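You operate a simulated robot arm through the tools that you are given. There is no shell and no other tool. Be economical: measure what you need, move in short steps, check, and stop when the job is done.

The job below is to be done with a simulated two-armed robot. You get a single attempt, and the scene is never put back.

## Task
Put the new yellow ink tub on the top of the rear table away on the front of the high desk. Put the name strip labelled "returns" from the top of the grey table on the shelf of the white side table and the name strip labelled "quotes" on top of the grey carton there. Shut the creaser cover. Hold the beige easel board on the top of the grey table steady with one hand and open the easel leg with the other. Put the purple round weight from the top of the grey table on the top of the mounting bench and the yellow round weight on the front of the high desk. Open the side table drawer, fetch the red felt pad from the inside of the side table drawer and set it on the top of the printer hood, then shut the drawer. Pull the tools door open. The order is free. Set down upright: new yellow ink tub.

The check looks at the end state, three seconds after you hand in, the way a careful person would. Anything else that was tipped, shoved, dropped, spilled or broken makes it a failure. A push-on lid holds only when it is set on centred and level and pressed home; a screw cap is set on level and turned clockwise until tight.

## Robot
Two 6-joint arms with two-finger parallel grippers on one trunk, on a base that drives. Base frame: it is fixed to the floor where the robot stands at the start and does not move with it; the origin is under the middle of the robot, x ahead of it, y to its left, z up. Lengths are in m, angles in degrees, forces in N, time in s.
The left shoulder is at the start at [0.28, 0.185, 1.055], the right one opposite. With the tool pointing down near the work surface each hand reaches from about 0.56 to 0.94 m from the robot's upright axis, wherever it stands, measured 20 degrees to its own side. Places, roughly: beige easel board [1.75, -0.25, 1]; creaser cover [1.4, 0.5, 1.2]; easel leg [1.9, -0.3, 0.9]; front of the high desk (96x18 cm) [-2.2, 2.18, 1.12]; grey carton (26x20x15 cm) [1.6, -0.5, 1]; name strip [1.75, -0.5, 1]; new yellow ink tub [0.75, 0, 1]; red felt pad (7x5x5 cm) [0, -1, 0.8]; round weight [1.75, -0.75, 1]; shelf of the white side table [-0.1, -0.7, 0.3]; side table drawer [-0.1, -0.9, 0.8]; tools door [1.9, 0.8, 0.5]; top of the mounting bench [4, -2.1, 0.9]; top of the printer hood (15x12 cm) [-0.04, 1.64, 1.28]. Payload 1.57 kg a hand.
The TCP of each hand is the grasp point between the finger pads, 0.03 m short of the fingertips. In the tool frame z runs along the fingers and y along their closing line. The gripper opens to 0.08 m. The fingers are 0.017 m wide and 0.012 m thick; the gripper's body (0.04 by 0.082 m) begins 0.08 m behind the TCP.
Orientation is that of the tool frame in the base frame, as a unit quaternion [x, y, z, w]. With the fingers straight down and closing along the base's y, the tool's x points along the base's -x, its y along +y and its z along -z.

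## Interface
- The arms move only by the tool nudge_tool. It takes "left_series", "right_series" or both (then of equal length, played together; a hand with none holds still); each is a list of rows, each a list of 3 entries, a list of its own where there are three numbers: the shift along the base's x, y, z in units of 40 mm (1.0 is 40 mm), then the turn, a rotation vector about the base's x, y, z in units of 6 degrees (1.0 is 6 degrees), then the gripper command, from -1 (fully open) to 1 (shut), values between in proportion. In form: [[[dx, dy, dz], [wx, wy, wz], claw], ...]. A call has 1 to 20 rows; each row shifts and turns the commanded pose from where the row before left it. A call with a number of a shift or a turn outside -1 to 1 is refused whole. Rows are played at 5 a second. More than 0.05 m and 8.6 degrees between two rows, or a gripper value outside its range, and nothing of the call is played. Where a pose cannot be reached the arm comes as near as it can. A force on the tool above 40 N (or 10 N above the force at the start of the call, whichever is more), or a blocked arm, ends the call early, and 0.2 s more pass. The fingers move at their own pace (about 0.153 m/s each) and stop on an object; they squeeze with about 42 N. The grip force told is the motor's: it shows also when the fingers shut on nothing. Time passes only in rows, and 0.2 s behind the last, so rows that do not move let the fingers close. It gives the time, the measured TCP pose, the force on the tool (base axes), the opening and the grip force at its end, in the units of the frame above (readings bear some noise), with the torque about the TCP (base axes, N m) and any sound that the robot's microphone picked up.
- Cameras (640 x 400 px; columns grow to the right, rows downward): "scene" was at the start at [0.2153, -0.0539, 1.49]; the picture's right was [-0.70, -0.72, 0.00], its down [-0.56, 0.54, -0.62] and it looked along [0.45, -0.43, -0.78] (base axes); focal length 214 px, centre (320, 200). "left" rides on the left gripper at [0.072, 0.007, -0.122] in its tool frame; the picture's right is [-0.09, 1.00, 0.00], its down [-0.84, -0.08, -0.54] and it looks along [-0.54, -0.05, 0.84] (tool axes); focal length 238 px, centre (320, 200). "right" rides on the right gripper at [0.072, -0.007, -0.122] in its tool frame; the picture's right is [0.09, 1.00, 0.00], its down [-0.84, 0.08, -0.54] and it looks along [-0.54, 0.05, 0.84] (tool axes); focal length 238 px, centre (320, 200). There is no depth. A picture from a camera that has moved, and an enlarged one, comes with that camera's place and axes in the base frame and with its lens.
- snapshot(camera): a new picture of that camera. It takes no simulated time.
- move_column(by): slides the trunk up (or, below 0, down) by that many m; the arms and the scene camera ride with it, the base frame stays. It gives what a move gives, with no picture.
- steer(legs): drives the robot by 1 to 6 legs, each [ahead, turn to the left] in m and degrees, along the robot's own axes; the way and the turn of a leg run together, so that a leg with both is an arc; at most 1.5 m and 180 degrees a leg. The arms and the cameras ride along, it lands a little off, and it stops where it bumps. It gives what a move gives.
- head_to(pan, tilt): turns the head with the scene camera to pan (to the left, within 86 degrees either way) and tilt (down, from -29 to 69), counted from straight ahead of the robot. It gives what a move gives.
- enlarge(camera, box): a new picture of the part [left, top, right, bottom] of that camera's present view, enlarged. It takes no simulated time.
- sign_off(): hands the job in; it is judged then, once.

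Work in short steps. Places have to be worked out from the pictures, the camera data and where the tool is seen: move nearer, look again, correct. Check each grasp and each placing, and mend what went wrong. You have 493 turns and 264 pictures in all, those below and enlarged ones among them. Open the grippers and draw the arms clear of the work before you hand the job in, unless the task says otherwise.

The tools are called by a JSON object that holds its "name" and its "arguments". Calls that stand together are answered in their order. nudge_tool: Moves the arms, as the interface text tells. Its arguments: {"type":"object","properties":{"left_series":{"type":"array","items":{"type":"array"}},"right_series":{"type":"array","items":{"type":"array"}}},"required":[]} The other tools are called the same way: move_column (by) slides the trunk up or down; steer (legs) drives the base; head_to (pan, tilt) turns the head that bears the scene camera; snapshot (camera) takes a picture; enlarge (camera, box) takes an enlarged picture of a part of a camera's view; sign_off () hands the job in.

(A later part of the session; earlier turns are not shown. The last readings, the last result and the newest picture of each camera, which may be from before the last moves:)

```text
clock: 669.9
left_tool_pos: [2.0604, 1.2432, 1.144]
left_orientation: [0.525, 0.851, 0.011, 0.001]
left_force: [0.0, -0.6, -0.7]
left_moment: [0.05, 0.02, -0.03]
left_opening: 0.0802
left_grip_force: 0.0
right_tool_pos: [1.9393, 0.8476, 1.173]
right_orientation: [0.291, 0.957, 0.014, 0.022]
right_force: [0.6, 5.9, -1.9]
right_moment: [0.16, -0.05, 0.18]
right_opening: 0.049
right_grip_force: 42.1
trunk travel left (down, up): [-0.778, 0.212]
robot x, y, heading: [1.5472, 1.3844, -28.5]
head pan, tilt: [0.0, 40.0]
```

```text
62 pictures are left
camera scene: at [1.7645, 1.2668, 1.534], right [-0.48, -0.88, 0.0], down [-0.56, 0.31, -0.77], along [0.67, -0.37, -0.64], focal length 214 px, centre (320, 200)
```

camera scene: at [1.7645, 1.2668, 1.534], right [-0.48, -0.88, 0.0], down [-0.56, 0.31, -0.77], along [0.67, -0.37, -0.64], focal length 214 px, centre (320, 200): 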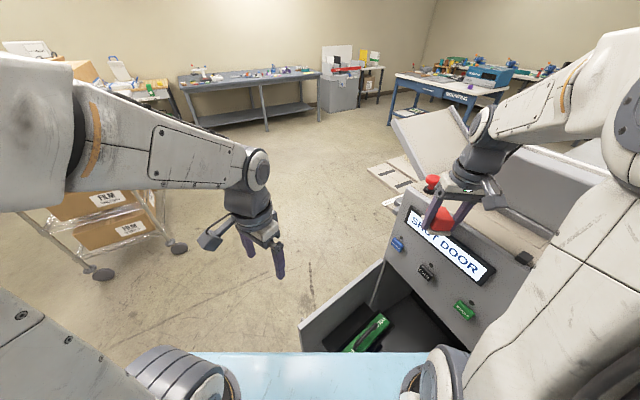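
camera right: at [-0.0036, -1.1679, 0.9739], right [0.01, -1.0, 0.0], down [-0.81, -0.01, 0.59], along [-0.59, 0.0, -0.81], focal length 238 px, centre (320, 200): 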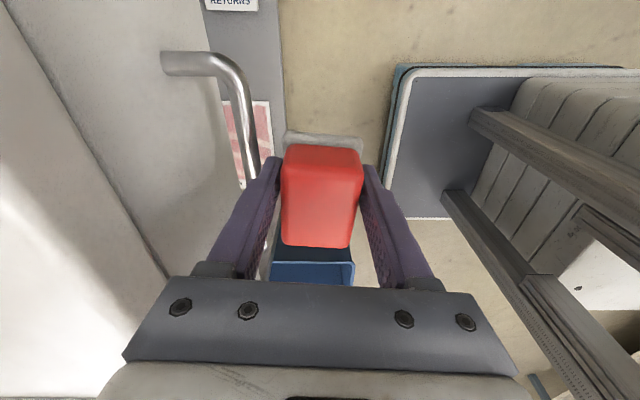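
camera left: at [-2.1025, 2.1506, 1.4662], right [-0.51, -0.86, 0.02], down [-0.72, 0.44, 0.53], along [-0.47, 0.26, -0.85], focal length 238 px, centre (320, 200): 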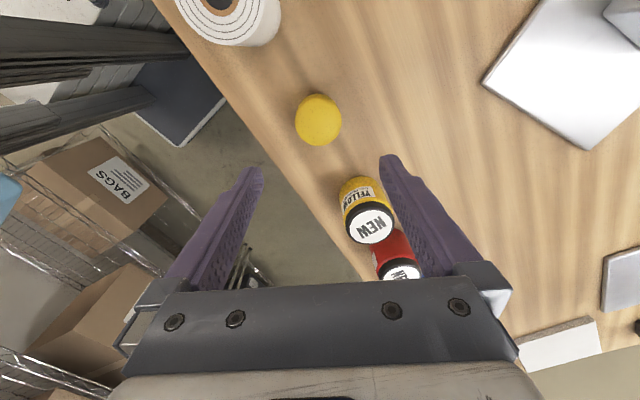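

The pad touched the creaser's front panel. I turn back slightly, raise the trunk so hands clear everything, then finish the turn.

{"name": "steer", "arguments": {"legs": [[0, 12]]}}

{"name": "move_column", "arguments": {"by": 0.2}}

{"name": "steer", "arguments": {"legs": [[0, -73]]}}

{"name": "snapshot", "arguments": {"camera": "scene"}}

{"name": "snapshot", "arguments": {"camera": "right"}}

```text
clock: 671.1
left_tool_pos: [2.0778, 1.3513, 1.1435]
left_orientation: [0.434, 0.901, 0.014, 0.0]
left_force: [0.2, -0.5, 0.1]
left_moment: [0.05, -0.01, -0.01]
left_opening: 0.0799
left_grip_force: 0.0
right_tool_pos: [2.0401, 0.9388, 1.1719]
right_orientation: [0.189, 0.982, 0.017, 0.021]
right_force: [0.6, -0.1, -1.1]
right_moment: [-0.02, -0.01, 0.01]
right_opening: 0.0493
right_grip_force: 42.3
trunk travel left (down, up): [-0.778, 0.212]
robot x, y, heading: [1.55, 1.3848, -16.6]
head pan, tilt: [0.0, 40.0]
```

```text
clock: 673.3
left_tool_pos: [2.0776, 1.351, 1.3422]
left_orientation: [0.434, 0.901, 0.012, 0.0]
left_force: [-0.1, -0.4, -0.1]
left_moment: [-0.01, 0.0, -0.02]
left_opening: 0.0799
left_grip_force: 0.0
right_tool_pos: [2.0409, 0.9393, 1.3713]
right_orientation: [0.19, 0.981, 0.017, 0.02]
right_force: [0.2, -0.1, -1.8]
right_moment: [0.03, -0.01, 0.04]
right_opening: 0.0489
right_grip_force: 41.9
trunk travel left (down, up): [-0.978, 0.012]
robot x, y, heading: [1.5482, 1.3806, -16.8]
head pan, tilt: [0.0, 40.0]
```

```text
clock: 676.8
left_tool_pos: [1.6687, 0.8684, 1.3431]
left_orientation: [0.886, 0.463, 0.011, 0.008]
left_force: [-0.2, -0.1, 0.0]
left_moment: [-0.03, -0.02, -0.01]
left_opening: 0.0802
left_grip_force: 0.0
right_tool_pos: [1.2639, 0.7844, 1.372]
right_orientation: [0.738, 0.674, 0.001, 0.026]
right_force: [0.5, 1.2, 0.4]
right_moment: [0.0, 0.02, 0.0]
right_opening: 0.0486
right_grip_force: 42.4
trunk travel left (down, up): [-0.978, 0.012]
robot x, y, heading: [1.5491, 1.3848, -90.1]
head pan, tilt: [0.0, 40.0]
```

```text
61 pictures are left
camera scene: at [1.549, 1.1386, 1.734], right [-1.0, 0.0, 0.0], down [0.0, 0.64, -0.77], along [0.0, -0.77, -0.64], focal length 214 px, centre (320, 200)
```

scene: 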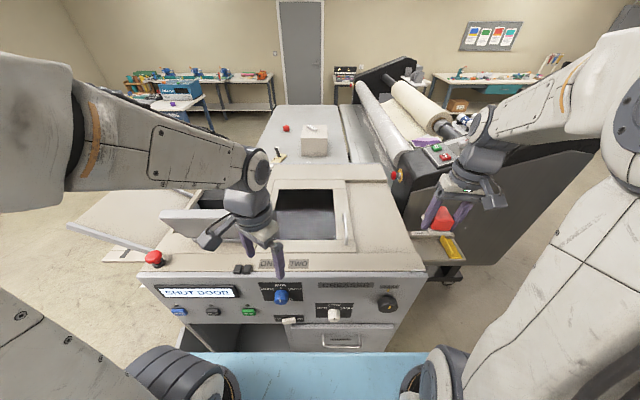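

```text
60 pictures are left
camera right: at [1.2588, 0.8626, 1.4901], right [1.0, 0.0, 0.04], down [-0.02, -0.82, 0.57], along [0.03, -0.57, -0.82], focal length 238 px, centre (320, 200)
```

right: 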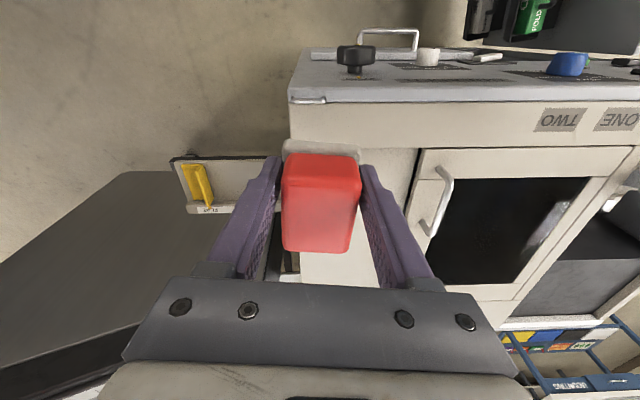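

The flat top beside the cover spans x 1.25–1.41, y 0.45–0.72. I bring the pad over (1.335,0.62) and lower it.

{"name": "nudge_tool", "arguments": {"right_series": [[[0.36, -0.82, 0], [0, 0, 0], 1], [[0.36, -0.82, 0], [0, 0, 0], 1], [[0.36, -0.82, 0], [0, 0, 0], 1], [[0.36, -0.82, 0], [0, 0, 0], 1], [[0.36, -0.82, 0], [0, 0, 0], 1], [[0, 0, -1], [0, 0, 0], 1], [[0, 0, -1], [0, 0, 0], 1], [[0, 0, -1], [0, 0, 0], 1], [[0, 0, -0.8], [0, 0, 0], 1]]}}

{"name": "enlarge", "arguments": {"camera": "scene", "box": [260, 140, 460, 280]}}

{"name": "nudge_tool", "arguments": {"right_series": [[[0, 0, -0.15], [0, 0, 0], 1], [[0, 0, -0.15], [0, 0, 0], 1]]}}

```text
clock: 678.8
left_tool_pos: [1.6703, 0.8686, 1.3432]
left_orientation: [0.886, 0.463, 0.01, 0.008]
left_force: [-0.6, 0.3, 0.1]
left_moment: [0.02, 0.02, -0.02]
left_opening: 0.08
left_grip_force: 0.0
right_tool_pos: [1.3358, 0.6189, 1.2188]
right_orientation: [0.738, 0.674, 0.0, 0.027]
right_force: [0.3, -0.5, -0.6]
right_moment: [0.0, 0.0, 0.02]
right_opening: 0.049
right_grip_force: 42.5
trunk travel left (down, up): [-0.978, 0.012]
robot x, y, heading: [1.545, 1.3866, -89.7]
head pan, tilt: [0.0, 40.0]
```

```text
2.86 times, centred on (360, 210) of scene
camera zoom: at [1.5491, 1.1384, 1.734], right [-1.0, 0.0, 0.0], down [0.0, 0.64, -0.77], along [0.0, -0.77, -0.64], focal length 613 px, centre (206, 171)
```

zoom: 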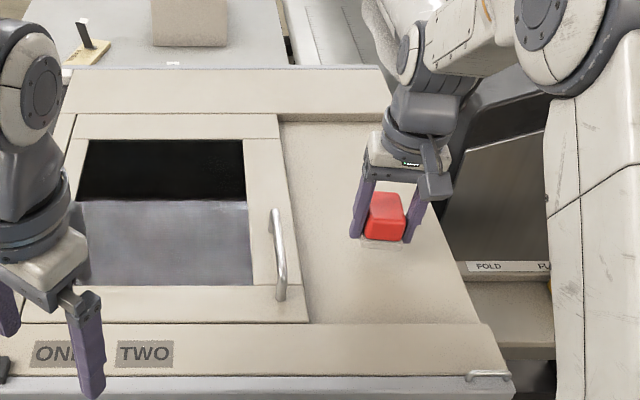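

```text
clock: 679.4
left_tool_pos: [1.6692, 0.8677, 1.3425]
left_orientation: [0.886, 0.463, 0.01, 0.009]
left_force: [0.5, 0.1, -0.1]
left_moment: [-0.03, 0.01, 0.01]
left_opening: 0.0798
left_grip_force: 0.2
right_tool_pos: [1.3361, 0.6204, 1.2082]
right_orientation: [0.738, 0.675, 0.0, 0.027]
right_force: [-0.2, 1.0, -0.3]
right_moment: [0.03, 0.02, -0.01]
right_opening: 0.0488
right_grip_force: 42.2
trunk travel left (down, up): [-0.978, 0.012]
robot x, y, heading: [1.55, 1.3812, -89.9]
head pan, tilt: [0.0, 40.0]
```

{"name": "nudge_tool", "arguments": {"right_series": [[[0, 0, -0.15], [0, 0, 0], 1], [[0, 0, -0.15], [0, 0, 0], 1], [[0, 0, -0.15], [0, 0, 0], 1]]}}

```text
clock: 680.2
left_tool_pos: [1.6681, 0.8666, 1.3433]
left_orientation: [0.886, 0.463, 0.01, 0.008]
left_force: [-0.6, -0.3, 0.5]
left_moment: [0.0, -0.01, 0.01]
left_opening: 0.0798
left_grip_force: 0.0
right_tool_pos: [1.3371, 0.6202, 1.1892]
right_orientation: [0.738, 0.674, 0.001, 0.026]
right_force: [-0.1, 0.5, -1.3]
right_moment: [0.06, 0.01, -0.02]
right_opening: 0.0491
right_grip_force: 41.7
trunk travel left (down, up): [-0.978, 0.012]
robot x, y, heading: [1.5493, 1.3864, -89.9]
head pan, tilt: [0.0, 40.0]
```

Not yet in contact; continue slowly.

{"name": "nudge_tool", "arguments": {"right_series": [[[0, 0, -0.12], [0, 0, 0], 1], [[0, 0, -0.12], [0, 0, 0], 1], [[0, 0, -0.12], [0, 0, 0], 1]]}}

```text
clock: 681.0
left_tool_pos: [1.6676, 0.8681, 1.3439]
left_orientation: [0.886, 0.463, 0.011, 0.008]
left_force: [-0.7, -0.3, 0.2]
left_moment: [0.05, 0.03, 0.02]
left_opening: 0.0799
left_grip_force: 0.1
right_tool_pos: [1.3361, 0.6208, 1.1746]
right_orientation: [0.739, 0.674, 0.0, 0.027]
right_force: [0.2, -0.4, 1.2]
right_moment: [-0.07, 0.09, 0.01]
right_opening: 0.0489
right_grip_force: 41.9
trunk travel left (down, up): [-0.978, 0.012]
robot x, y, heading: [1.5517, 1.3836, -90.1]
head pan, tilt: [0.0, 40.0]
```

Just touching. One tiny step more, then release and lift the right hand away to its side.

{"name": "nudge_tool", "arguments": {"right_series": [[[0, 0, -0.06], [0, 0, 0], 1], [[0, 0, 0], [0, 0, 0], -1], [[0, 0, 0], [0, 0, 0], -1], [[0, 0, 0.8], [0, 0, 0], -1], [[0, 0, 1], [0, 0, 0], -1], [[0, 0, 1], [0, 0, 0], -1], [[0, 0, 1], [0, 0, 0], -1], [[-0.5, 0.9, 0], [0, 0, 0], -1], [[-0.5, 0.9, 0], [0, 0, 0], -1], [[-0.5, 0.9, 0], [0, 0, 0], -1], [[-0.5, 0.9, 0], [0, 0, 0], -1], [[-0.5, 0.9, 0], [0, 0, 0], -1]]}}

{"name": "snapshot", "arguments": {"camera": "scene"}}

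```text
clock: 683.6
left_tool_pos: [1.669, 0.8682, 1.3431]
left_orientation: [0.886, 0.463, 0.01, 0.009]
left_force: [-0.3, -1.1, 1.0]
left_moment: [0.0, 0.0, -0.01]
left_opening: 0.0796
left_grip_force: 0.1
right_tool_pos: [1.2353, 0.8023, 1.3252]
right_orientation: [0.737, 0.675, 0.001, 0.027]
right_force: [-0.3, -0.7, -0.4]
right_moment: [-0.01, -0.02, 0.02]
right_opening: 0.0799
right_grip_force: 0.1
trunk travel left (down, up): [-0.978, 0.012]
robot x, y, heading: [1.5484, 1.384, -90.0]
head pan, tilt: [0.0, 40.0]
```

```text
58 pictures are left
camera scene: at [1.5492, 1.1386, 1.734], right [-1.0, 0.0, 0.0], down [0.0, 0.64, -0.77], along [0.0, -0.77, -0.64], focal length 214 px, centre (320, 200)
```

scene: 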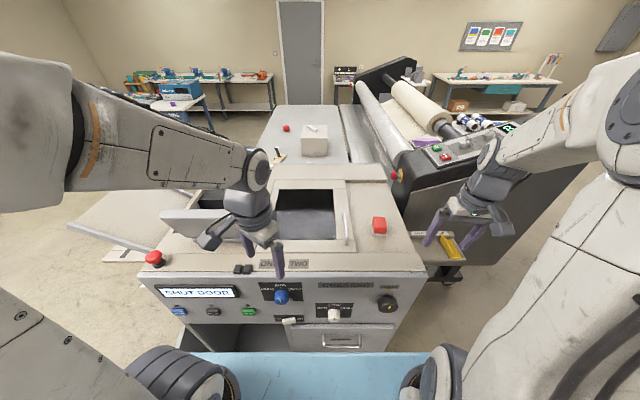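

Pad stands on the creaser top. Now the left hand goes above it (right hand moves further aside).

{"name": "nudge_tool", "arguments": {"left_series": [[[0, 0, 0], [0, 0, 0], -1], [[0, 0, 0], [0, 0, 0], -1], [[-0.85, -0.62, 0], [0, 0, 0.5], -1], [[-0.85, -0.62, 0], [0, 0, 0.5], -1], [[-0.85, -0.62, 0], [0, 0, 0.5], -1], [[-0.85, -0.62, 0], [0, 0, 0.5], -1], [[-0.85, -0.62, 0], [0, 0, 0.5], -1], [[-0.85, -0.62, 0], [0, 0, 0.5], -1], [[-0.85, -0.62, 0], [0, 0, 0.5], -1], [[-0.85, -0.62, 0], [0, 0, 0.5], -1], [[-0.85, -0.62, 0], [0, 0, 0.5], -1], [[-0.68, -0.62, 0], [0, 0, 0.5], -1]], "right_series": [[[-0.9, 0.6, 0], [0, 0, 0], -1], [[-0.9, 0.6, 0], [0, 0, 0], -1], [[-0.9, 0.6, 0], [0, 0, 0], -1], [[-0.9, 0, 0], [0, 0, 0], -1], [[0, 0, 0], [0, 0, 0], -1], [[0, 0, 0], [0, 0, 0], -1], [[0, 0, 0], [0, 0, 0], -1], [[0, 0, 0], [0, 0, 0], -1], [[0, 0, 0], [0, 0, 0], -1], [[0, 0, 0], [0, 0, 0], -1], [[0, 0, 0], [0, 0, 0], -1], [[0, 0, 0], [0, 0, 0], -1]]}}

{"name": "snapshot", "arguments": {"camera": "left"}}

```text
clock: 686.2
left_tool_pos: [1.3541, 0.6483, 1.3334]
left_orientation: [0.736, 0.677, 0.013, 0.005]
left_force: [0.0, -0.4, -0.6]
left_moment: [0.05, 0.02, 0.03]
left_opening: 0.0801
left_grip_force: 0.2
left hand out of reach, approached as far as the arm can: row 12
right_tool_pos: [1.0901, 0.8728, 1.3237]
right_orientation: [0.738, 0.674, 0.001, 0.025]
right_force: [-1.0, -0.4, -0.9]
right_moment: [0.01, 0.01, 0.03]
right_opening: 0.0802
right_grip_force: 0.0
trunk travel left (down, up): [-0.978, 0.012]
robot x, y, heading: [1.5472, 1.3863, -90.0]
head pan, tilt: [0.0, 40.0]
```

```text
57 pictures are left
camera left: at [1.3631, 0.7165, 1.4561], right [0.98, -0.17, 0.02], down [-0.16, -0.83, 0.53], along [-0.07, -0.53, -0.85], focal length 238 px, centre (320, 200)
```

left: 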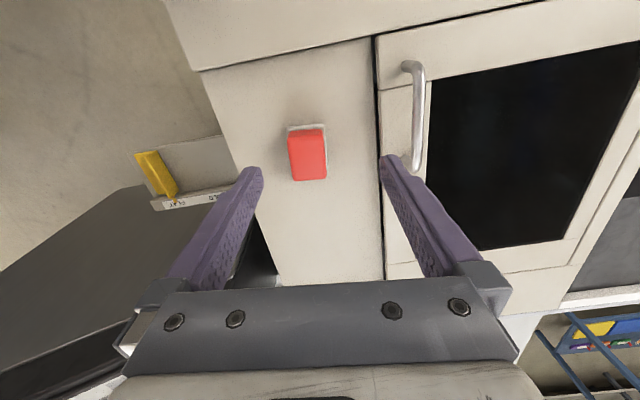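

Pad at (1.336,0.615). I drive 0.06 closer, correct, and descend to grip it.

{"name": "steer", "arguments": {"legs": [[0.05, 0]]}}

{"name": "nudge_tool", "arguments": {"left_series": [[[-0.45, 0.4, 0], [0, 0, 0], -1], [[0, 0, -0.9], [0, 0, 0], -1], [[0, 0, -0.9], [0, 0, 0], -1], [[0, 0, -0.6], [0, 0, 0], -1]]}}

{"name": "snapshot", "arguments": {"camera": "left"}}

```text
clock: 687.1
left_tool_pos: [1.3549, 0.5963, 1.3346]
left_orientation: [0.736, 0.677, 0.012, 0.006]
left_force: [0.0, 0.7, -1.4]
left_moment: [-0.01, -0.01, 0.03]
left_opening: 0.0801
left_grip_force: 0.2
right_tool_pos: [1.0898, 0.8234, 1.3245]
right_orientation: [0.738, 0.674, 0.001, 0.027]
right_force: [0.4, -0.2, 0.4]
right_moment: [0.02, -0.03, -0.01]
right_opening: 0.0801
right_grip_force: 0.0
trunk travel left (down, up): [-0.978, 0.012]
robot x, y, heading: [1.5479, 1.334, -90.3]
head pan, tilt: [0.0, 40.0]
```

```text
clock: 688.1
left_tool_pos: [1.3368, 0.6121, 1.2369]
left_orientation: [0.736, 0.677, 0.012, 0.005]
left_force: [-0.2, 0.2, -0.3]
left_moment: [-0.02, 0.01, 0.0]
left_opening: 0.0799
left_grip_force: 0.1
right_tool_pos: [1.0897, 0.8234, 1.3258]
right_orientation: [0.738, 0.674, 0.001, 0.026]
right_force: [0.1, -0.4, 0.0]
right_moment: [-0.01, -0.05, -0.02]
right_opening: 0.0799
right_grip_force: 0.2
trunk travel left (down, up): [-0.978, 0.012]
robot x, y, heading: [1.5476, 1.3355, -90.2]
head pan, tilt: [0.0, 40.0]
```

```text
56 pictures are left
camera left: at [1.3457, 0.6823, 1.3589], right [0.98, -0.17, 0.02], down [-0.16, -0.83, 0.53], along [-0.07, -0.53, -0.85], focal length 238 px, centre (320, 200)
```

left: 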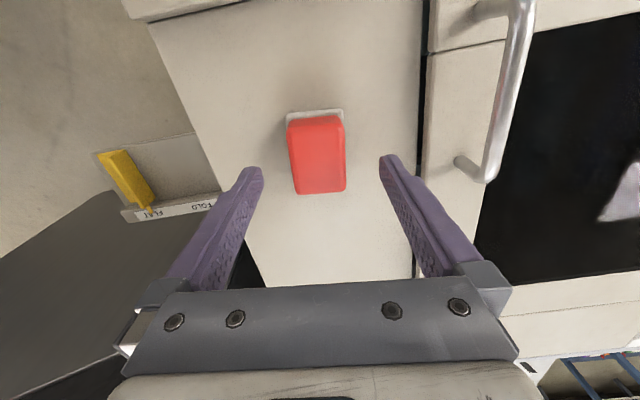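

Centred. Descend and close.

{"name": "nudge_tool", "arguments": {"left_series": [[[0, 0, -0.6], [0, 0, 0], -1], [[0, 0, -0.6], [0, 0, 0], -1], [[0, 0, -0.3], [0, 0, 0], -1], [[0, 0, 0], [0, 0, 0], 1], [[0, 0, 0], [0, 0, 0], 1], [[0, 0, 0], [0, 0, 0], 1]]}}

{"name": "nudge_tool", "arguments": {"left_series": [[[0, 0, 0.6], [0, 0, 0], 1], [[0, 0, 1], [0, 0, 0], 1], [[0, 0, 1], [0, 0, 0], 1], [[0, 0, 1], [0, 0, 0], 1], [[0.3, 0.6, 0.5], [0, 0, 0], 1], [[0.5, 0.9, 0], [0, 0, 0], 1], [[0.5, 0.9, 0], [0, 0, 0], 1], [[0.5, 0.9, 0], [0, 0, 0], 1], [[0.5, 0.6, 0], [0, 0, 0], 1]]}}

{"name": "snapshot", "arguments": {"camera": "left"}}

```text
clock: 689.5
left_tool_pos: [1.3355, 0.6124, 1.1784]
left_orientation: [0.736, 0.677, 0.011, 0.006]
left_force: [0.1, 0.1, 0.1]
left_moment: [0.04, -0.01, 0.01]
left_opening: 0.0487
left_grip_force: 42.0
right_tool_pos: [1.0906, 0.8238, 1.3254]
right_orientation: [0.738, 0.674, 0.002, 0.026]
right_force: [0.2, -0.6, -0.2]
right_moment: [0.01, 0.0, -0.03]
right_opening: 0.0798
right_grip_force: 0.0
trunk travel left (down, up): [-0.978, 0.012]
robot x, y, heading: [1.5464, 1.3385, -90.0]
head pan, tilt: [0.0, 40.0]
```

```text
clock: 691.5
left_tool_pos: [1.4302, 0.7693, 1.3432]
left_orientation: [0.736, 0.676, 0.012, 0.005]
left_force: [-1.0, 0.5, -1.8]
left_moment: [-0.01, 0.0, 0.01]
left_opening: 0.0491
left_grip_force: 41.7
right_tool_pos: [1.0908, 0.8246, 1.3248]
right_orientation: [0.738, 0.675, 0.001, 0.027]
right_force: [-0.5, -0.4, 0.3]
right_moment: [0.01, 0.02, 0.01]
right_opening: 0.0798
right_grip_force: 0.0
trunk travel left (down, up): [-0.978, 0.012]
robot x, y, heading: [1.5512, 1.3336, -89.8]
head pan, tilt: [0.0, 40.0]
```

```text
55 pictures are left
camera left: at [1.439, 0.8384, 1.465], right [0.98, -0.18, 0.02], down [-0.16, -0.83, 0.53], along [-0.07, -0.53, -0.85], focal length 238 px, centre (320, 200)
```

left: 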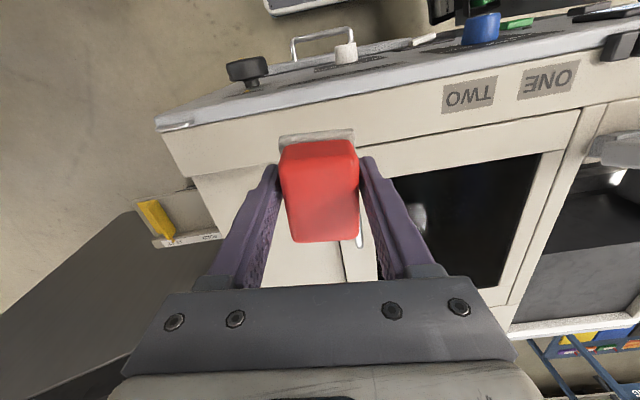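

Pad now in the left hand. I tuck the right hand, back off, turn toward the aisle, lower the trunk and drive back west.

{"name": "nudge_tool", "arguments": {"right_series": [[[0.9, 0.3, 0], [0, 0, 0], -1], [[0.9, 0.3, 0], [0, 0, 0], -1], [[0.9, 0.2, 0], [0, 0, 0], -1], [[0.9, 0, 0], [0, 0, 0], -1], [[0.9, 0, 0], [0, 0, 0], -1]], "left_series": [[[0.9, 0.2, 0], [0, 0, 0], 1], [[0.9, 0.2, 0], [0, 0, 0], 1], [[0.9, 0, 0], [0, 0, 0], 1], [[0.9, 0, 0], [0, 0, 0], 1], [[0.9, 0, 0], [0, 0, 0], 1]]}}

{"name": "steer", "arguments": {"legs": [[-0.12, 0], [0, -64]]}}

{"name": "move_column", "arguments": {"by": -0.2}}

{"name": "head_to", "arguments": {"pan": 0, "tilt": 25}}

{"name": "snapshot", "arguments": {"camera": "scene"}}

```text
clock: 692.8
left_tool_pos: [1.6089, 0.7849, 1.3442]
left_orientation: [0.736, 0.676, 0.012, 0.005]
left_force: [0.0, -0.8, -1.6]
left_moment: [-0.01, 0.01, 0.01]
left_opening: 0.049
left_grip_force: 41.5
right_tool_pos: [1.2688, 0.8549, 1.3255]
right_orientation: [0.738, 0.674, 0.001, 0.027]
right_force: [0.1, -0.6, 0.8]
right_moment: [0.01, 0.01, 0.02]
right_opening: 0.0802
right_grip_force: 0.0
trunk travel left (down, up): [-0.978, 0.012]
robot x, y, heading: [1.5484, 1.3334, -90.4]
head pan, tilt: [0.0, 40.0]
```

```text
clock: 696.8
left_tool_pos: [1.0752, 1.1659, 1.3436]
left_orientation: [0.984, 0.177, 0.008, 0.012]
left_force: [-1.1, 0.0, -0.2]
left_moment: [0.01, 0.0, -0.01]
left_opening: 0.0489
left_grip_force: 41.9
right_tool_pos: [0.9947, 1.5032, 1.3249]
right_orientation: [0.984, 0.174, -0.013, 0.022]
right_force: [-0.3, 0.5, -0.3]
right_moment: [-0.02, 0.01, 0.0]
right_opening: 0.0801
right_grip_force: 0.1
trunk travel left (down, up): [-0.978, 0.012]
robot x, y, heading: [1.5488, 1.4542, -155.2]
head pan, tilt: [0.0, 40.0]
```

```text
clock: 699.0
left_tool_pos: [1.0766, 1.1668, 1.1444]
left_orientation: [0.984, 0.177, 0.008, 0.011]
left_force: [0.1, 0.2, -0.3]
left_moment: [-0.02, 0.05, -0.05]
left_opening: 0.0486
left_grip_force: 42.0
right_tool_pos: [0.9953, 1.5021, 1.1254]
right_orientation: [0.984, 0.174, -0.013, 0.023]
right_force: [-0.3, 0.1, 0.7]
right_moment: [0.01, 0.01, 0.03]
right_opening: 0.0801
right_grip_force: 0.1
trunk travel left (down, up): [-0.778, 0.212]
robot x, y, heading: [1.5463, 1.4536, -155.0]
head pan, tilt: [0.0, 40.0]
```

```text
clock: 699.8
left_tool_pos: [1.0757, 1.1666, 1.1424]
left_orientation: [0.984, 0.177, 0.007, 0.011]
left_force: [-0.1, 0.1, -0.4]
left_moment: [0.01, -0.01, -0.05]
left_opening: 0.0488
left_grip_force: 42.4
right_tool_pos: [0.9953, 1.5025, 1.1259]
right_orientation: [0.984, 0.174, -0.012, 0.023]
right_force: [0.2, 0.6, 0.4]
right_moment: [-0.03, 0.03, 0.04]
right_opening: 0.0801
right_grip_force: 0.1
trunk travel left (down, up): [-0.778, 0.212]
robot x, y, heading: [1.5483, 1.4574, -154.9]
head pan, tilt: [0.0, 25.0]
```

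```text
54 pictures are left
camera scene: at [1.3206, 1.3468, 1.5572], right [-0.42, 0.91, 0.0], down [0.38, 0.18, -0.91], along [-0.82, -0.38, -0.42], focal length 214 px, centre (320, 200)
```

scene: 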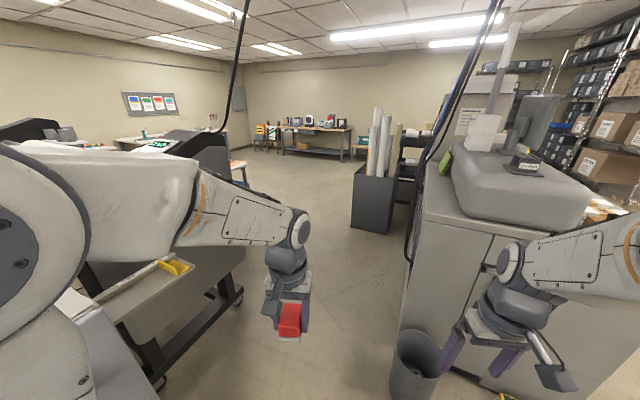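

This view fixes the black cable: about (−0.02,1.43) at z 1.45, (−0.10,1.465) at 1.57. I'll approach the hood from the south-west: robot at ≈(−0.43,0.9), heading 65°. I drive back through the aisle, turning via the free south side.

{"name": "steer", "arguments": {"legs": [[0, 2.7], [0.79, 0], [0, -17.7], [1.32, 0], [0, 120], [0, 115]]}}

{"name": "snapshot", "arguments": {"camera": "scene"}}

```text
clock: 721.3
left_tool_pos: [-0.2446, 1.3783, 1.1424]
left_orientation: [-0.5, 0.866, 0.009, -0.011]
left_force: [0.1, 0.1, -0.2]
left_moment: [0.03, 0.0, 0.05]
left_opening: 0.0489
left_grip_force: 41.6
right_tool_pos: [0.0327, 1.1702, 1.1262]
right_orientation: [-0.497, 0.867, 0.026, 0.005]
right_force: [-0.7, -0.3, 0.4]
right_moment: [-0.01, -0.02, 0.02]
right_opening: 0.0799
right_grip_force: 0.0
trunk travel left (down, up): [-0.778, 0.212]
robot x, y, heading: [-0.423, 0.8575, 65.0]
head pan, tilt: [0.0, 25.0]
```

```text
53 pictures are left
camera scene: at [-0.3148, 1.0818, 1.5573], right [0.9, -0.43, 0.0], down [-0.18, -0.38, -0.91], along [0.39, 0.82, -0.42], focal length 214 px, centre (320, 200)
```

scene: 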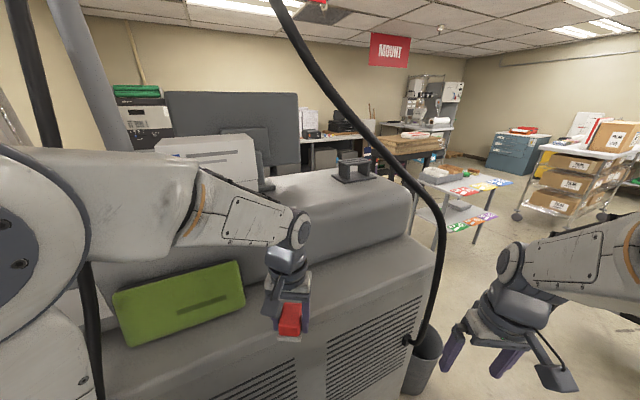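

Arrived well. I raise the trunk 0.12 and the left hand another 0.12 (keeping the elbow low), then look.

{"name": "move_column", "arguments": {"by": 0.12}}

{"name": "nudge_tool", "arguments": {"left_series": [[[0, 0, 0.9], [0, 0, 0], 1], [[0, 0, 0.9], [0, 0, 0], 1], [[0, 0, 0.9], [0, 0, 0], 1], [[0, 0, 0.5], [0, 0, 0], 1]]}}

{"name": "snapshot", "arguments": {"camera": "left"}}

{"name": "snapshot", "arguments": {"camera": "scene"}}

```text
clock: 722.8
left_tool_pos: [-0.2435, 1.3789, 1.2638]
left_orientation: [-0.5, 0.866, 0.008, -0.01]
left_force: [-0.1, -0.1, -0.5]
left_moment: [-0.03, -0.04, 0.02]
left_opening: 0.0488
left_grip_force: 41.8
right_tool_pos: [0.0334, 1.1697, 1.2458]
right_orientation: [-0.497, 0.867, 0.025, 0.004]
right_force: [-0.9, -0.3, -0.2]
right_moment: [-0.05, 0.0, 0.03]
right_opening: 0.0799
right_grip_force: 0.0
trunk travel left (down, up): [-0.898, 0.092]
robot x, y, heading: [-0.425, 0.8526, 64.6]
head pan, tilt: [0.0, 25.0]
```

```text
clock: 723.8
left_tool_pos: [-0.2429, 1.3776, 1.3928]
left_orientation: [-0.499, 0.866, 0.008, -0.01]
left_force: [-0.1, 0.7, 0.6]
left_moment: [0.01, 0.0, 0.0]
left_opening: 0.0491
left_grip_force: 42.5
right_tool_pos: [0.0335, 1.1704, 1.2445]
right_orientation: [-0.497, 0.867, 0.026, 0.004]
right_force: [-0.9, -0.6, 0.6]
right_moment: [-0.01, 0.01, 0.0]
right_opening: 0.0798
right_grip_force: 0.1
trunk travel left (down, up): [-0.898, 0.092]
robot x, y, heading: [-0.4197, 0.8545, 64.6]
head pan, tilt: [0.0, 25.0]
```

```text
52 pictures are left
camera left: at [-0.2819, 1.3176, 1.5153], right [-0.82, 0.58, 0.02], down [0.5, 0.68, 0.53], along [0.29, 0.45, -0.85], focal length 238 px, centre (320, 200)
```

left: 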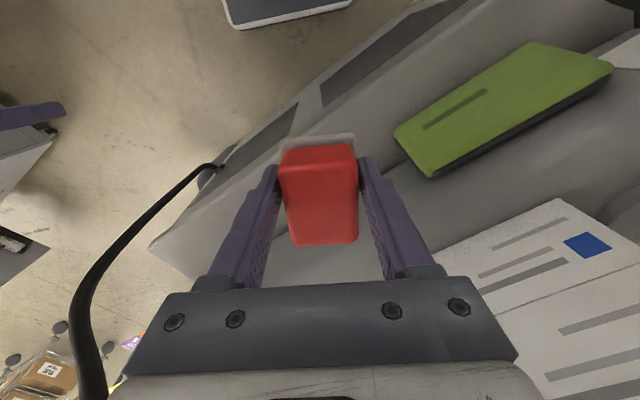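

```text
51 pictures are left
camera scene: at [-0.3149, 1.0818, 1.6773], right [0.9, -0.43, 0.0], down [-0.18, -0.38, -0.91], along [0.39, 0.82, -0.42], focal length 214 px, centre (320, 200)
```

scene: 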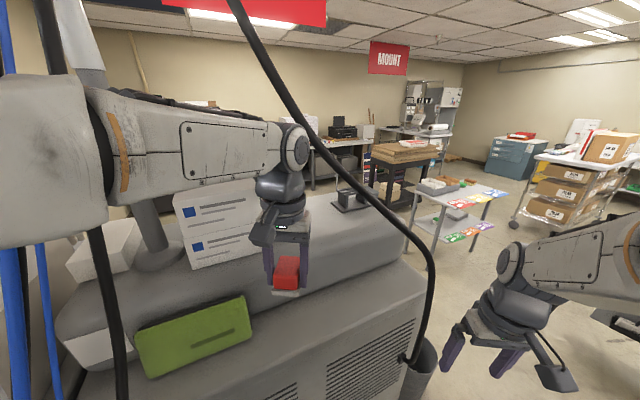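

From here the forearm would graze the black cable. Approaching from the east side is clear (the forearm passes over the cable's low part). I back off, lower the hand and trunk, and drive to ≈(0.38,0.9).

{"name": "steer", "arguments": {"legs": [[-0.15, 0]]}}

{"name": "nudge_tool", "arguments": {"left_series": [[[0, 0, -0.9], [0, 0, 0], 1], [[0, 0, -0.9], [0, 0, 0], 1], [[0, 0, -0.9], [0, 0, 0], 1], [[0, 0, -0.5], [0, 0, 0], 1]]}}

{"name": "move_column", "arguments": {"by": -0.12}}

{"name": "steer", "arguments": {"legs": [[0, -53], [0.87, 0], [0, 92]]}}

{"name": "head_to", "arguments": {"pan": 20, "tilt": 20}}

{"name": "snapshot", "arguments": {"camera": "scene"}}

```text
clock: 725.1
left_tool_pos: [-0.3073, 1.2415, 1.3931]
left_orientation: [-0.5, 0.866, 0.008, -0.01]
left_force: [-1.2, 0.6, -0.8]
left_moment: [-0.01, -0.01, 0.0]
left_opening: 0.0493
left_grip_force: 42.1
right_tool_pos: [-0.0313, 1.0328, 1.2458]
right_orientation: [-0.496, 0.868, 0.025, 0.005]
right_force: [0.4, -0.2, -0.2]
right_moment: [0.0, 0.01, 0.0]
right_opening: 0.0803
right_grip_force: 0.0
trunk travel left (down, up): [-0.898, 0.092]
robot x, y, heading: [-0.4938, 0.7184, 64.6]
head pan, tilt: [0.0, 25.0]
```

```text
clock: 726.1
left_tool_pos: [-0.3052, 1.2398, 1.2644]
left_orientation: [-0.499, 0.866, 0.008, -0.009]
left_force: [0.6, 0.2, -0.5]
left_moment: [-0.01, -0.02, 0.01]
left_opening: 0.0487
left_grip_force: 42.2
right_tool_pos: [-0.0298, 1.0339, 1.2463]
right_orientation: [-0.496, 0.868, 0.026, 0.004]
right_force: [0.4, 0.1, 0.9]
right_moment: [0.01, 0.02, 0.01]
right_opening: 0.0798
right_grip_force: 0.0
trunk travel left (down, up): [-0.898, 0.092]
robot x, y, heading: [-0.4862, 0.718, 64.8]
head pan, tilt: [0.0, 25.0]
```

```text
clock: 727.6
left_tool_pos: [-0.3065, 1.2402, 1.1459]
left_orientation: [-0.5, 0.866, 0.008, -0.011]
left_force: [0.4, 0.1, -1.4]
left_moment: [0.04, -0.02, 0.01]
left_opening: 0.049
left_grip_force: 42.1
right_tool_pos: [-0.0318, 1.0325, 1.1261]
right_orientation: [-0.496, 0.868, 0.026, 0.006]
right_force: [0.7, -0.2, 0.2]
right_moment: [0.0, -0.02, 0.01]
right_opening: 0.08
right_grip_force: 0.0
trunk travel left (down, up): [-0.778, 0.212]
robot x, y, heading: [-0.4904, 0.7205, 64.9]
head pan, tilt: [0.0, 25.0]
```

```text
clock: 738.5
left_tool_pos: [0.2123, 1.4149, 1.1442]
left_orientation: [0.744, -0.668, -0.004, 0.013]
left_force: [-0.5, -0.7, -0.3]
left_moment: [-0.08, -0.02, 0.03]
left_opening: 0.0488
left_grip_force: 41.8
right_tool_pos: [0.5558, 1.4088, 1.1248]
right_orientation: [0.742, -0.67, -0.026, 0.003]
right_force: [0.0, -0.8, 0.1]
right_moment: [-0.03, -0.03, -0.02]
right_opening: 0.0804
right_grip_force: 0.1
trunk travel left (down, up): [-0.778, 0.212]
robot x, y, heading: [0.3732, 0.8867, 101.0]
head pan, tilt: [0.0, 25.0]
```

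```text
clock: 739.3
left_tool_pos: [0.212, 1.4134, 1.1444]
left_orientation: [0.744, -0.668, -0.005, 0.011]
left_force: [0.3, -0.1, -0.7]
left_moment: [0.02, 0.03, 0.01]
left_opening: 0.0487
left_grip_force: 42.5
right_tool_pos: [0.5536, 1.4081, 1.125]
right_orientation: [0.742, -0.669, -0.026, 0.003]
right_force: [-0.3, -0.8, 0.6]
right_moment: [0.03, -0.02, 0.0]
right_opening: 0.0798
right_grip_force: 0.0
trunk travel left (down, up): [-0.778, 0.212]
robot x, y, heading: [0.3726, 0.8841, 100.9]
head pan, tilt: [20.0, 20.0]
```

```text
50 pictures are left
camera scene: at [0.2956, 1.1212, 1.5654], right [0.86, 0.51, 0.0], down [0.18, -0.29, -0.94], along [-0.48, 0.81, -0.34], focal length 214 px, centre (320, 200)
```

scene: 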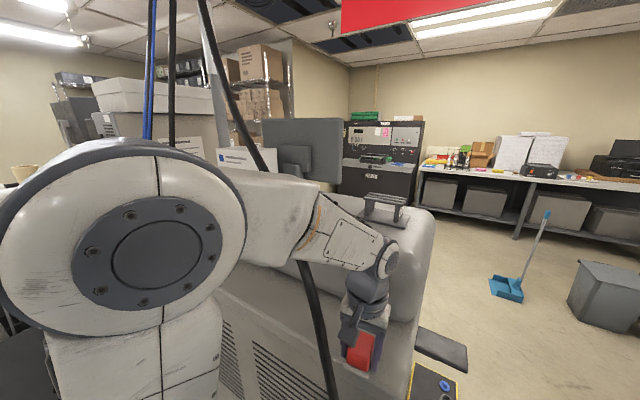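

The hand is just right of the cable. I raise the trunk 0.2 and the hand 0.05, then look.

{"name": "move_column", "arguments": {"by": 0.21}}

{"name": "nudge_tool", "arguments": {"left_series": [[[0.3, 0.2, 0.8], [0, 0, 0], 1], [[0.3, 0.9, 0.3], [0, 0, 0], 1], [[0, 0.9, 0], [0, 0, 0], 1], [[0, 0.9, 0], [0, 0, 0], 1]]}}

{"name": "snapshot", "arguments": {"camera": "scene"}}

{"name": "snapshot", "arguments": {"camera": "left"}}

```text
clock: 741.6
left_tool_pos: [0.2112, 1.413, 1.3541]
left_orientation: [0.744, -0.668, -0.005, 0.012]
left_force: [0.3, -0.3, -1.1]
left_moment: [0.01, -0.01, 0.0]
left_opening: 0.0489
left_grip_force: 42.6
right_tool_pos: [0.5546, 1.4087, 1.3358]
right_orientation: [0.742, -0.67, -0.026, 0.003]
right_force: [0.2, -0.3, 0.0]
right_moment: [0.0, 0.03, 0.0]
right_opening: 0.0802
right_grip_force: 0.1
trunk travel left (down, up): [-0.988, 0.002]
robot x, y, heading: [0.371, 0.8847, 100.8]
head pan, tilt: [20.0, 20.0]
```

```text
clock: 742.6
left_tool_pos: [0.2355, 1.5289, 1.3983]
left_orientation: [0.744, -0.668, -0.004, 0.013]
left_force: [-0.1, 0.9, -1.5]
left_moment: [0.0, 0.01, 0.01]
left_opening: 0.0491
left_grip_force: 41.6
right_tool_pos: [0.5544, 1.4092, 1.3357]
right_orientation: [0.742, -0.67, -0.027, 0.004]
right_force: [0.1, -0.5, -0.7]
right_moment: [0.0, 0.0, 0.02]
right_opening: 0.0799
right_grip_force: 0.1
trunk travel left (down, up): [-0.988, 0.002]
robot x, y, heading: [0.3704, 0.8853, 100.8]
head pan, tilt: [20.0, 20.0]
```

```text
49 pictures are left
camera scene: at [0.2955, 1.1212, 1.7754], right [0.86, 0.51, 0.0], down [0.18, -0.29, -0.94], along [-0.48, 0.81, -0.34], focal length 214 px, centre (320, 200)
```

scene: 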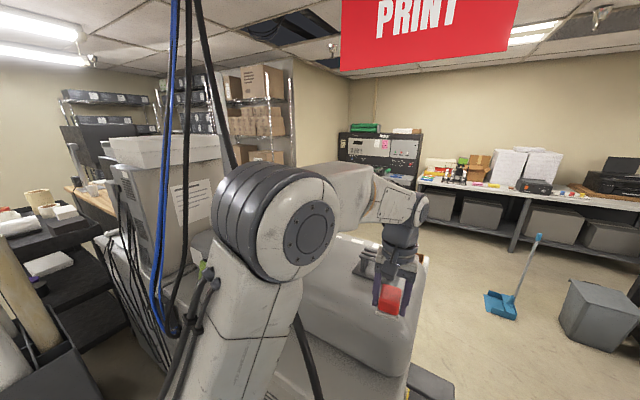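

```text
48 pictures are left
camera left: at [0.2388, 1.4568, 1.5203], right [-1.0, -0.02, 0.02], down [0.0, 0.85, 0.53], along [-0.03, 0.53, -0.85], focal length 238 px, centre (320, 200)
```

left: 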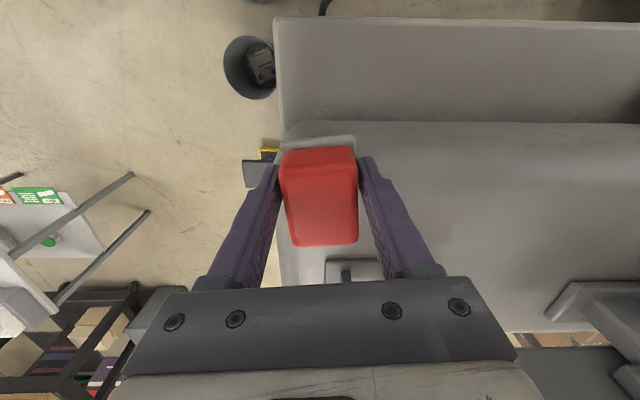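

Clear of the cable now. I move north to y≈1.62, then west in steps, watching the elbow and cable.

{"name": "nudge_tool", "arguments": {"left_series": [[[0, 0.9, 0], [0, 0, 0], 1], [[0, 0.9, 0], [0, 0, 0], 1], [[0, 0.5, 0], [0, 0, 0], 1], [[-0.9, 0, 0], [0, 0, 0], 1], [[-0.9, 0, 0], [0, 0, 0], 1], [[-0.9, 0, 0], [0, 0, 0], 1]]}}

{"name": "snapshot", "arguments": {"camera": "scene"}}

```text
clock: 744.0
left_tool_pos: [0.127, 1.6215, 1.3967]
left_orientation: [0.744, -0.668, -0.005, 0.013]
left_force: [0.2, -0.2, -0.3]
left_moment: [-0.01, -0.01, 0.02]
left_opening: 0.0488
left_grip_force: 42.2
right_tool_pos: [0.555, 1.409, 1.3353]
right_orientation: [0.741, -0.671, -0.027, 0.003]
right_force: [0.8, 0.5, -0.2]
right_moment: [0.0, 0.0, -0.02]
right_opening: 0.0802
right_grip_force: 0.1
trunk travel left (down, up): [-0.988, 0.002]
robot x, y, heading: [0.3754, 0.8872, 101.0]
head pan, tilt: [20.0, 20.0]
```

```text
47 pictures are left
camera scene: at [0.2955, 1.1214, 1.7754], right [0.86, 0.51, 0.0], down [0.18, -0.29, -0.94], along [-0.48, 0.81, -0.34], focal length 214 px, centre (320, 200)
```

scene: 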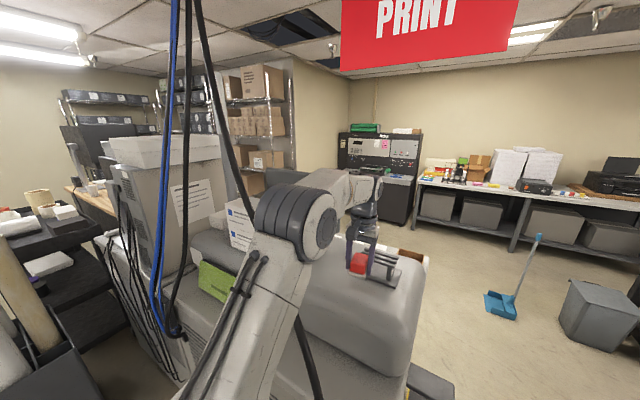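

I continue west 0.06 and check again.

{"name": "nudge_tool", "arguments": {"left_series": [[[-0.5, 0, 0], [0, 0, 0], 1], [[-0.5, 0, 0], [0, 0, 0], 1], [[-0.5, 0, 0], [0, 0, 0], 1]]}}

{"name": "enlarge", "arguments": {"camera": "scene", "box": [180, 120, 420, 320]}}

{"name": "snapshot", "arguments": {"camera": "left"}}

```text
clock: 744.8
left_tool_pos: [0.0662, 1.6208, 1.3976]
left_orientation: [0.744, -0.668, -0.005, 0.012]
left_force: [0.7, 0.5, -1.4]
left_moment: [0.01, -0.01, 0.0]
left_opening: 0.0491
left_grip_force: 42.1
right_tool_pos: [0.5539, 1.4092, 1.3354]
right_orientation: [0.742, -0.67, -0.026, 0.003]
right_force: [0.0, 0.6, -0.5]
right_moment: [-0.02, 0.01, -0.01]
right_opening: 0.0797
right_grip_force: 0.0
trunk travel left (down, up): [-0.988, 0.002]
robot x, y, heading: [0.3723, 0.884, 100.8]
head pan, tilt: [20.0, 20.0]
```

```text
2.00 times, centred on (300, 220) of scene
camera zoom: at [0.2955, 1.1212, 1.7754], right [0.86, 0.51, 0.0], down [0.18, -0.29, -0.94], along [-0.48, 0.81, -0.34], focal length 429 px, centre (360, 160)
```

zoom: 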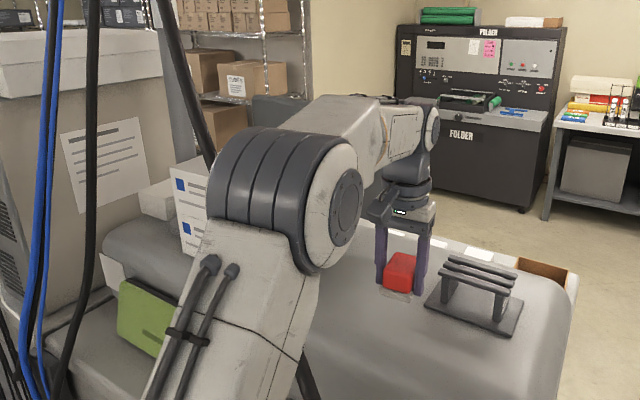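

```text
45 pictures are left
camera left: at [0.0695, 1.5499, 1.5212], right [-1.0, -0.02, 0.02], down [0.0, 0.85, 0.53], along [-0.03, 0.53, -0.85], focal length 238 px, centre (320, 200)
```

left: 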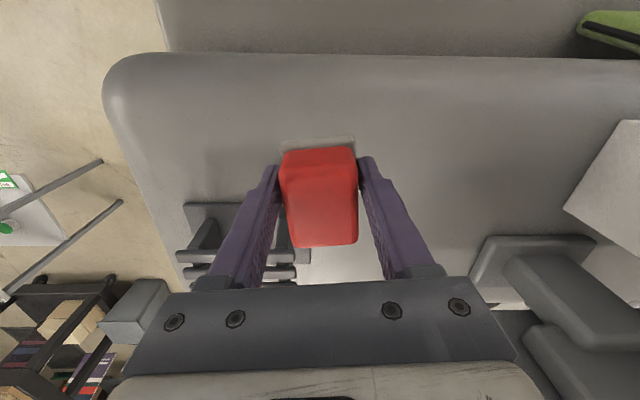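

Continue 0.07 more west in small steps.

{"name": "nudge_tool", "arguments": {"left_series": [[[-0.4, 0, 0], [0, 0, 0], 1], [[-0.4, 0, 0], [0, 0, 0], 1], [[-0.4, 0, 0], [0, 0, 0], 1], [[-0.4, 0.2, 0], [0, 0, 0], 1], [[-0.3, 0.1, 0], [0, 0, 0], 1]]}}

{"name": "snapshot", "arguments": {"camera": "left"}}

{"name": "enlarge", "arguments": {"camera": "scene", "box": [180, 120, 420, 320]}}

```text
clock: 746.0
left_tool_pos: [-0.0078, 1.6352, 1.3983]
left_orientation: [0.744, -0.668, -0.004, 0.012]
left_force: [0.5, 0.3, -0.7]
left_moment: [-0.03, 0.02, -0.03]
left_opening: 0.049
left_grip_force: 41.7
right_tool_pos: [0.555, 1.4087, 1.3344]
right_orientation: [0.742, -0.67, -0.026, 0.004]
right_force: [-0.4, -0.3, 0.4]
right_moment: [0.0, 0.01, -0.01]
right_opening: 0.08
right_grip_force: 0.1
trunk travel left (down, up): [-0.988, 0.002]
robot x, y, heading: [0.371, 0.8822, 101.3]
head pan, tilt: [20.0, 20.0]
```

```text
44 pictures are left
camera left: at [-0.0047, 1.5626, 1.5206], right [-1.0, -0.01, 0.02], down [0.0, 0.85, 0.53], along [-0.03, 0.53, -0.85], focal length 238 px, centre (320, 200)
```

left: 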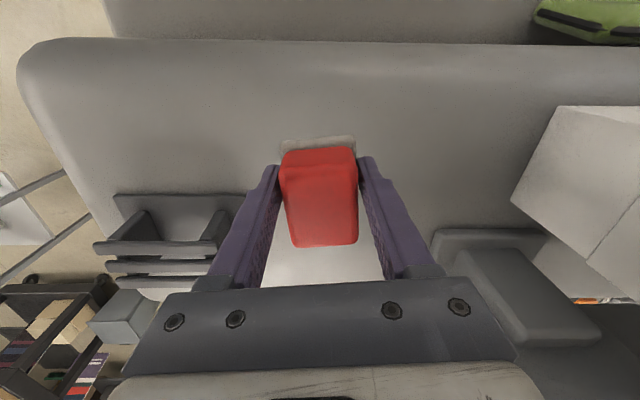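

```text
2.00 times, centred on (300, 220) of scene
camera zoom: at [0.2954, 1.1214, 1.7754], right [0.86, 0.51, 0.0], down [0.18, -0.29, -0.94], along [-0.48, 0.81, -0.34], focal length 429 px, centre (360, 160)
```

zoom: 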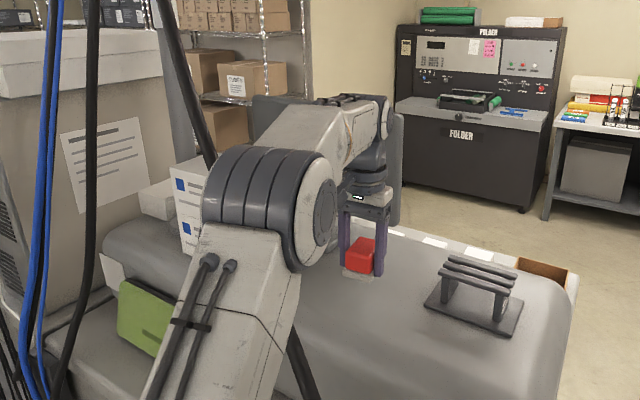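

No contact, and the pad is over the free hood top. I lower it.

{"name": "nudge_tool", "arguments": {"left_series": [[[-0.15, 0, -0.7], [0, 0, 0], 1], [[0, 0, -0.5], [0, 0, 0], 1], [[0, 0, -0.1], [0, 0, 0], 1], [[0, 0, -0.1], [0, 0, 0], 1]]}}

```text
clock: 747.0
left_tool_pos: [-0.0131, 1.6325, 1.3421]
left_orientation: [0.744, -0.668, -0.004, 0.013]
left_force: [-0.2, 0.7, -0.4]
left_moment: [0.0, 0.01, 0.0]
left_opening: 0.0487
left_grip_force: 42.1
right_tool_pos: [0.5557, 1.4093, 1.3357]
right_orientation: [0.742, -0.67, -0.025, 0.003]
right_force: [0.2, 0.3, 1.1]
right_moment: [0.0, 0.01, -0.01]
right_opening: 0.0802
right_grip_force: 0.0
trunk travel left (down, up): [-0.988, 0.002]
robot x, y, heading: [0.3704, 0.8847, 100.6]
head pan, tilt: [20.0, 20.0]
```

{"name": "nudge_tool", "arguments": {"left_series": [[[0, 0, -0.12], [0, 0, 0], 1], [[0, 0, -0.12], [0, 0, 0], 1], [[0, 0, -0.12], [0, 0, 0], 1]]}}

```text
clock: 747.8
left_tool_pos: [-0.014, 1.6346, 1.3273]
left_orientation: [0.745, -0.667, -0.004, 0.013]
left_force: [0.5, 0.0, -0.9]
left_moment: [0.02, -0.01, -0.01]
left_opening: 0.0489
left_grip_force: 42.0
right_tool_pos: [0.5552, 1.4083, 1.3345]
right_orientation: [0.742, -0.67, -0.026, 0.004]
right_force: [0.1, 0.3, 0.1]
right_moment: [0.03, -0.01, 0.01]
right_opening: 0.0799
right_grip_force: 0.1
trunk travel left (down, up): [-0.988, 0.002]
robot x, y, heading: [0.3738, 0.885, 100.5]
head pan, tilt: [20.0, 20.0]
```

Not yet; continue.

{"name": "nudge_tool", "arguments": {"left_series": [[[0, 0, -0.1], [0, 0, 0], 1], [[0, 0, -0.1], [0, 0, 0], 1], [[0, 0, -0.1], [0, 0, 0], 1]]}}

{"name": "enlarge", "arguments": {"camera": "scene", "box": [300, 190, 400, 270]}}

```text
clock: 748.6
left_tool_pos: [-0.0151, 1.6352, 1.3155]
left_orientation: [0.744, -0.668, -0.004, 0.012]
left_force: [-0.2, 0.2, -0.8]
left_moment: [-0.02, 0.02, -0.01]
left_opening: 0.0488
left_grip_force: 42.2
right_tool_pos: [0.5561, 1.4085, 1.3354]
right_orientation: [0.742, -0.67, -0.027, 0.003]
right_force: [0.4, 0.6, 0.9]
right_moment: [0.0, -0.02, 0.03]
right_opening: 0.08
right_grip_force: 0.1
trunk travel left (down, up): [-0.988, 0.002]
robot x, y, heading: [0.3725, 0.8885, 101.1]
head pan, tilt: [20.0, 20.0]
```

```text
5.00 times, centred on (350, 230) of scene
camera zoom: at [0.2954, 1.1213, 1.7754], right [0.86, 0.51, 0.0], down [0.18, -0.29, -0.94], along [-0.48, 0.81, -0.34], focal length 1072 px, centre (170, 50)
```

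zoom: 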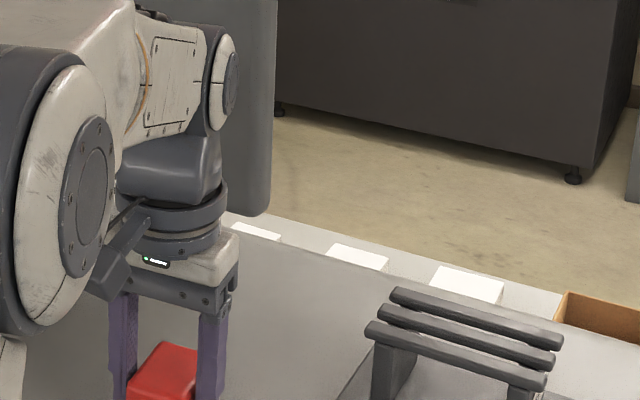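

{"name": "nudge_tool", "arguments": {"left_series": [[[0, 0, -0.1], [0, 0, 0], 1], [[0, 0, -0.1], [0, 0, 0], 1], [[0, 0, -0.1], [0, 0, 0], 1], [[0, 0, -0.1], [0, 0, 0], 1]]}}

```text
clock: 749.4
left_tool_pos: [-0.0149, 1.6342, 1.3102]
left_orientation: [0.744, -0.668, -0.01, 0.01]
left_force: [1.4, -5.7, 11.4]
left_moment: [-0.32, -0.34, -0.21]
left_opening: 0.049
left_grip_force: 41.9
right_tool_pos: [0.5547, 1.4084, 1.335]
right_orientation: [0.742, -0.67, -0.026, 0.003]
right_force: [0.4, 0.1, 0.7]
right_moment: [0.04, -0.02, 0.01]
right_opening: 0.08
right_grip_force: 0.1
trunk travel left (down, up): [-0.988, 0.002]
robot x, y, heading: [0.3724, 0.8868, 101.1]
head pan, tilt: [20.0, 20.0]
stopped in row 4 (left hand): the force on the tool passed its limit at 46 N (the readings are from after the stop); the commanded pose is now the measured one
```

Contact. Ease off, release, and rise.

{"name": "nudge_tool", "arguments": {"left_series": [[[0, 0, 0.05], [0, 0, 0], 1], [[0, 0, 0], [0, 0, 0], 0.2], [[0, 0, 0], [0, 0, 0], -1], [[0, 0, 0], [0, 0, 0], -1], [[0, 0, 0.7], [0, 0, 0], -1], [[0, 0, 0.9], [0, 0, 0], -1], [[0, 0, 0.9], [0, 0, 0], -1]]}}

{"name": "snapshot", "arguments": {"camera": "left"}}

```text
clock: 751.0
left_tool_pos: [-0.0158, 1.6342, 1.412]
left_orientation: [0.744, -0.668, -0.007, 0.009]
left_force: [0.4, 0.1, -0.6]
left_moment: [-0.03, -0.03, -0.01]
left_opening: 0.08
left_grip_force: 0.0
right_tool_pos: [0.5546, 1.4079, 1.3342]
right_orientation: [0.742, -0.67, -0.026, 0.003]
right_force: [0.3, 0.3, -0.2]
right_moment: [-0.01, -0.01, 0.02]
right_opening: 0.0801
right_grip_force: 0.0
trunk travel left (down, up): [-0.988, 0.002]
robot x, y, heading: [0.3727, 0.8866, 100.9]
head pan, tilt: [20.0, 20.0]
```

```text
41 pictures are left
camera left: at [-0.0122, 1.5621, 1.5331], right [-1.0, -0.02, 0.03], down [0.0, 0.84, 0.54], along [-0.03, 0.54, -0.84], focal length 238 px, centre (320, 200)
```

left: 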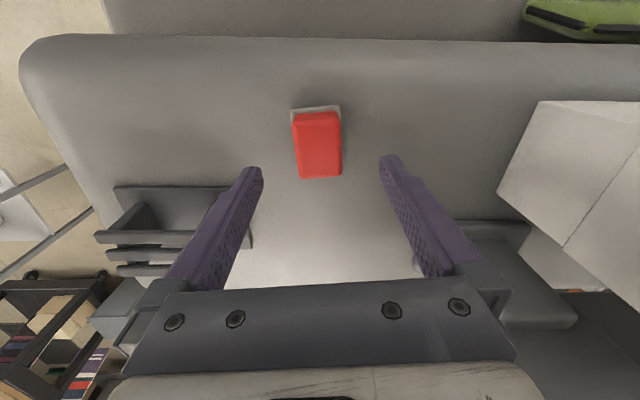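

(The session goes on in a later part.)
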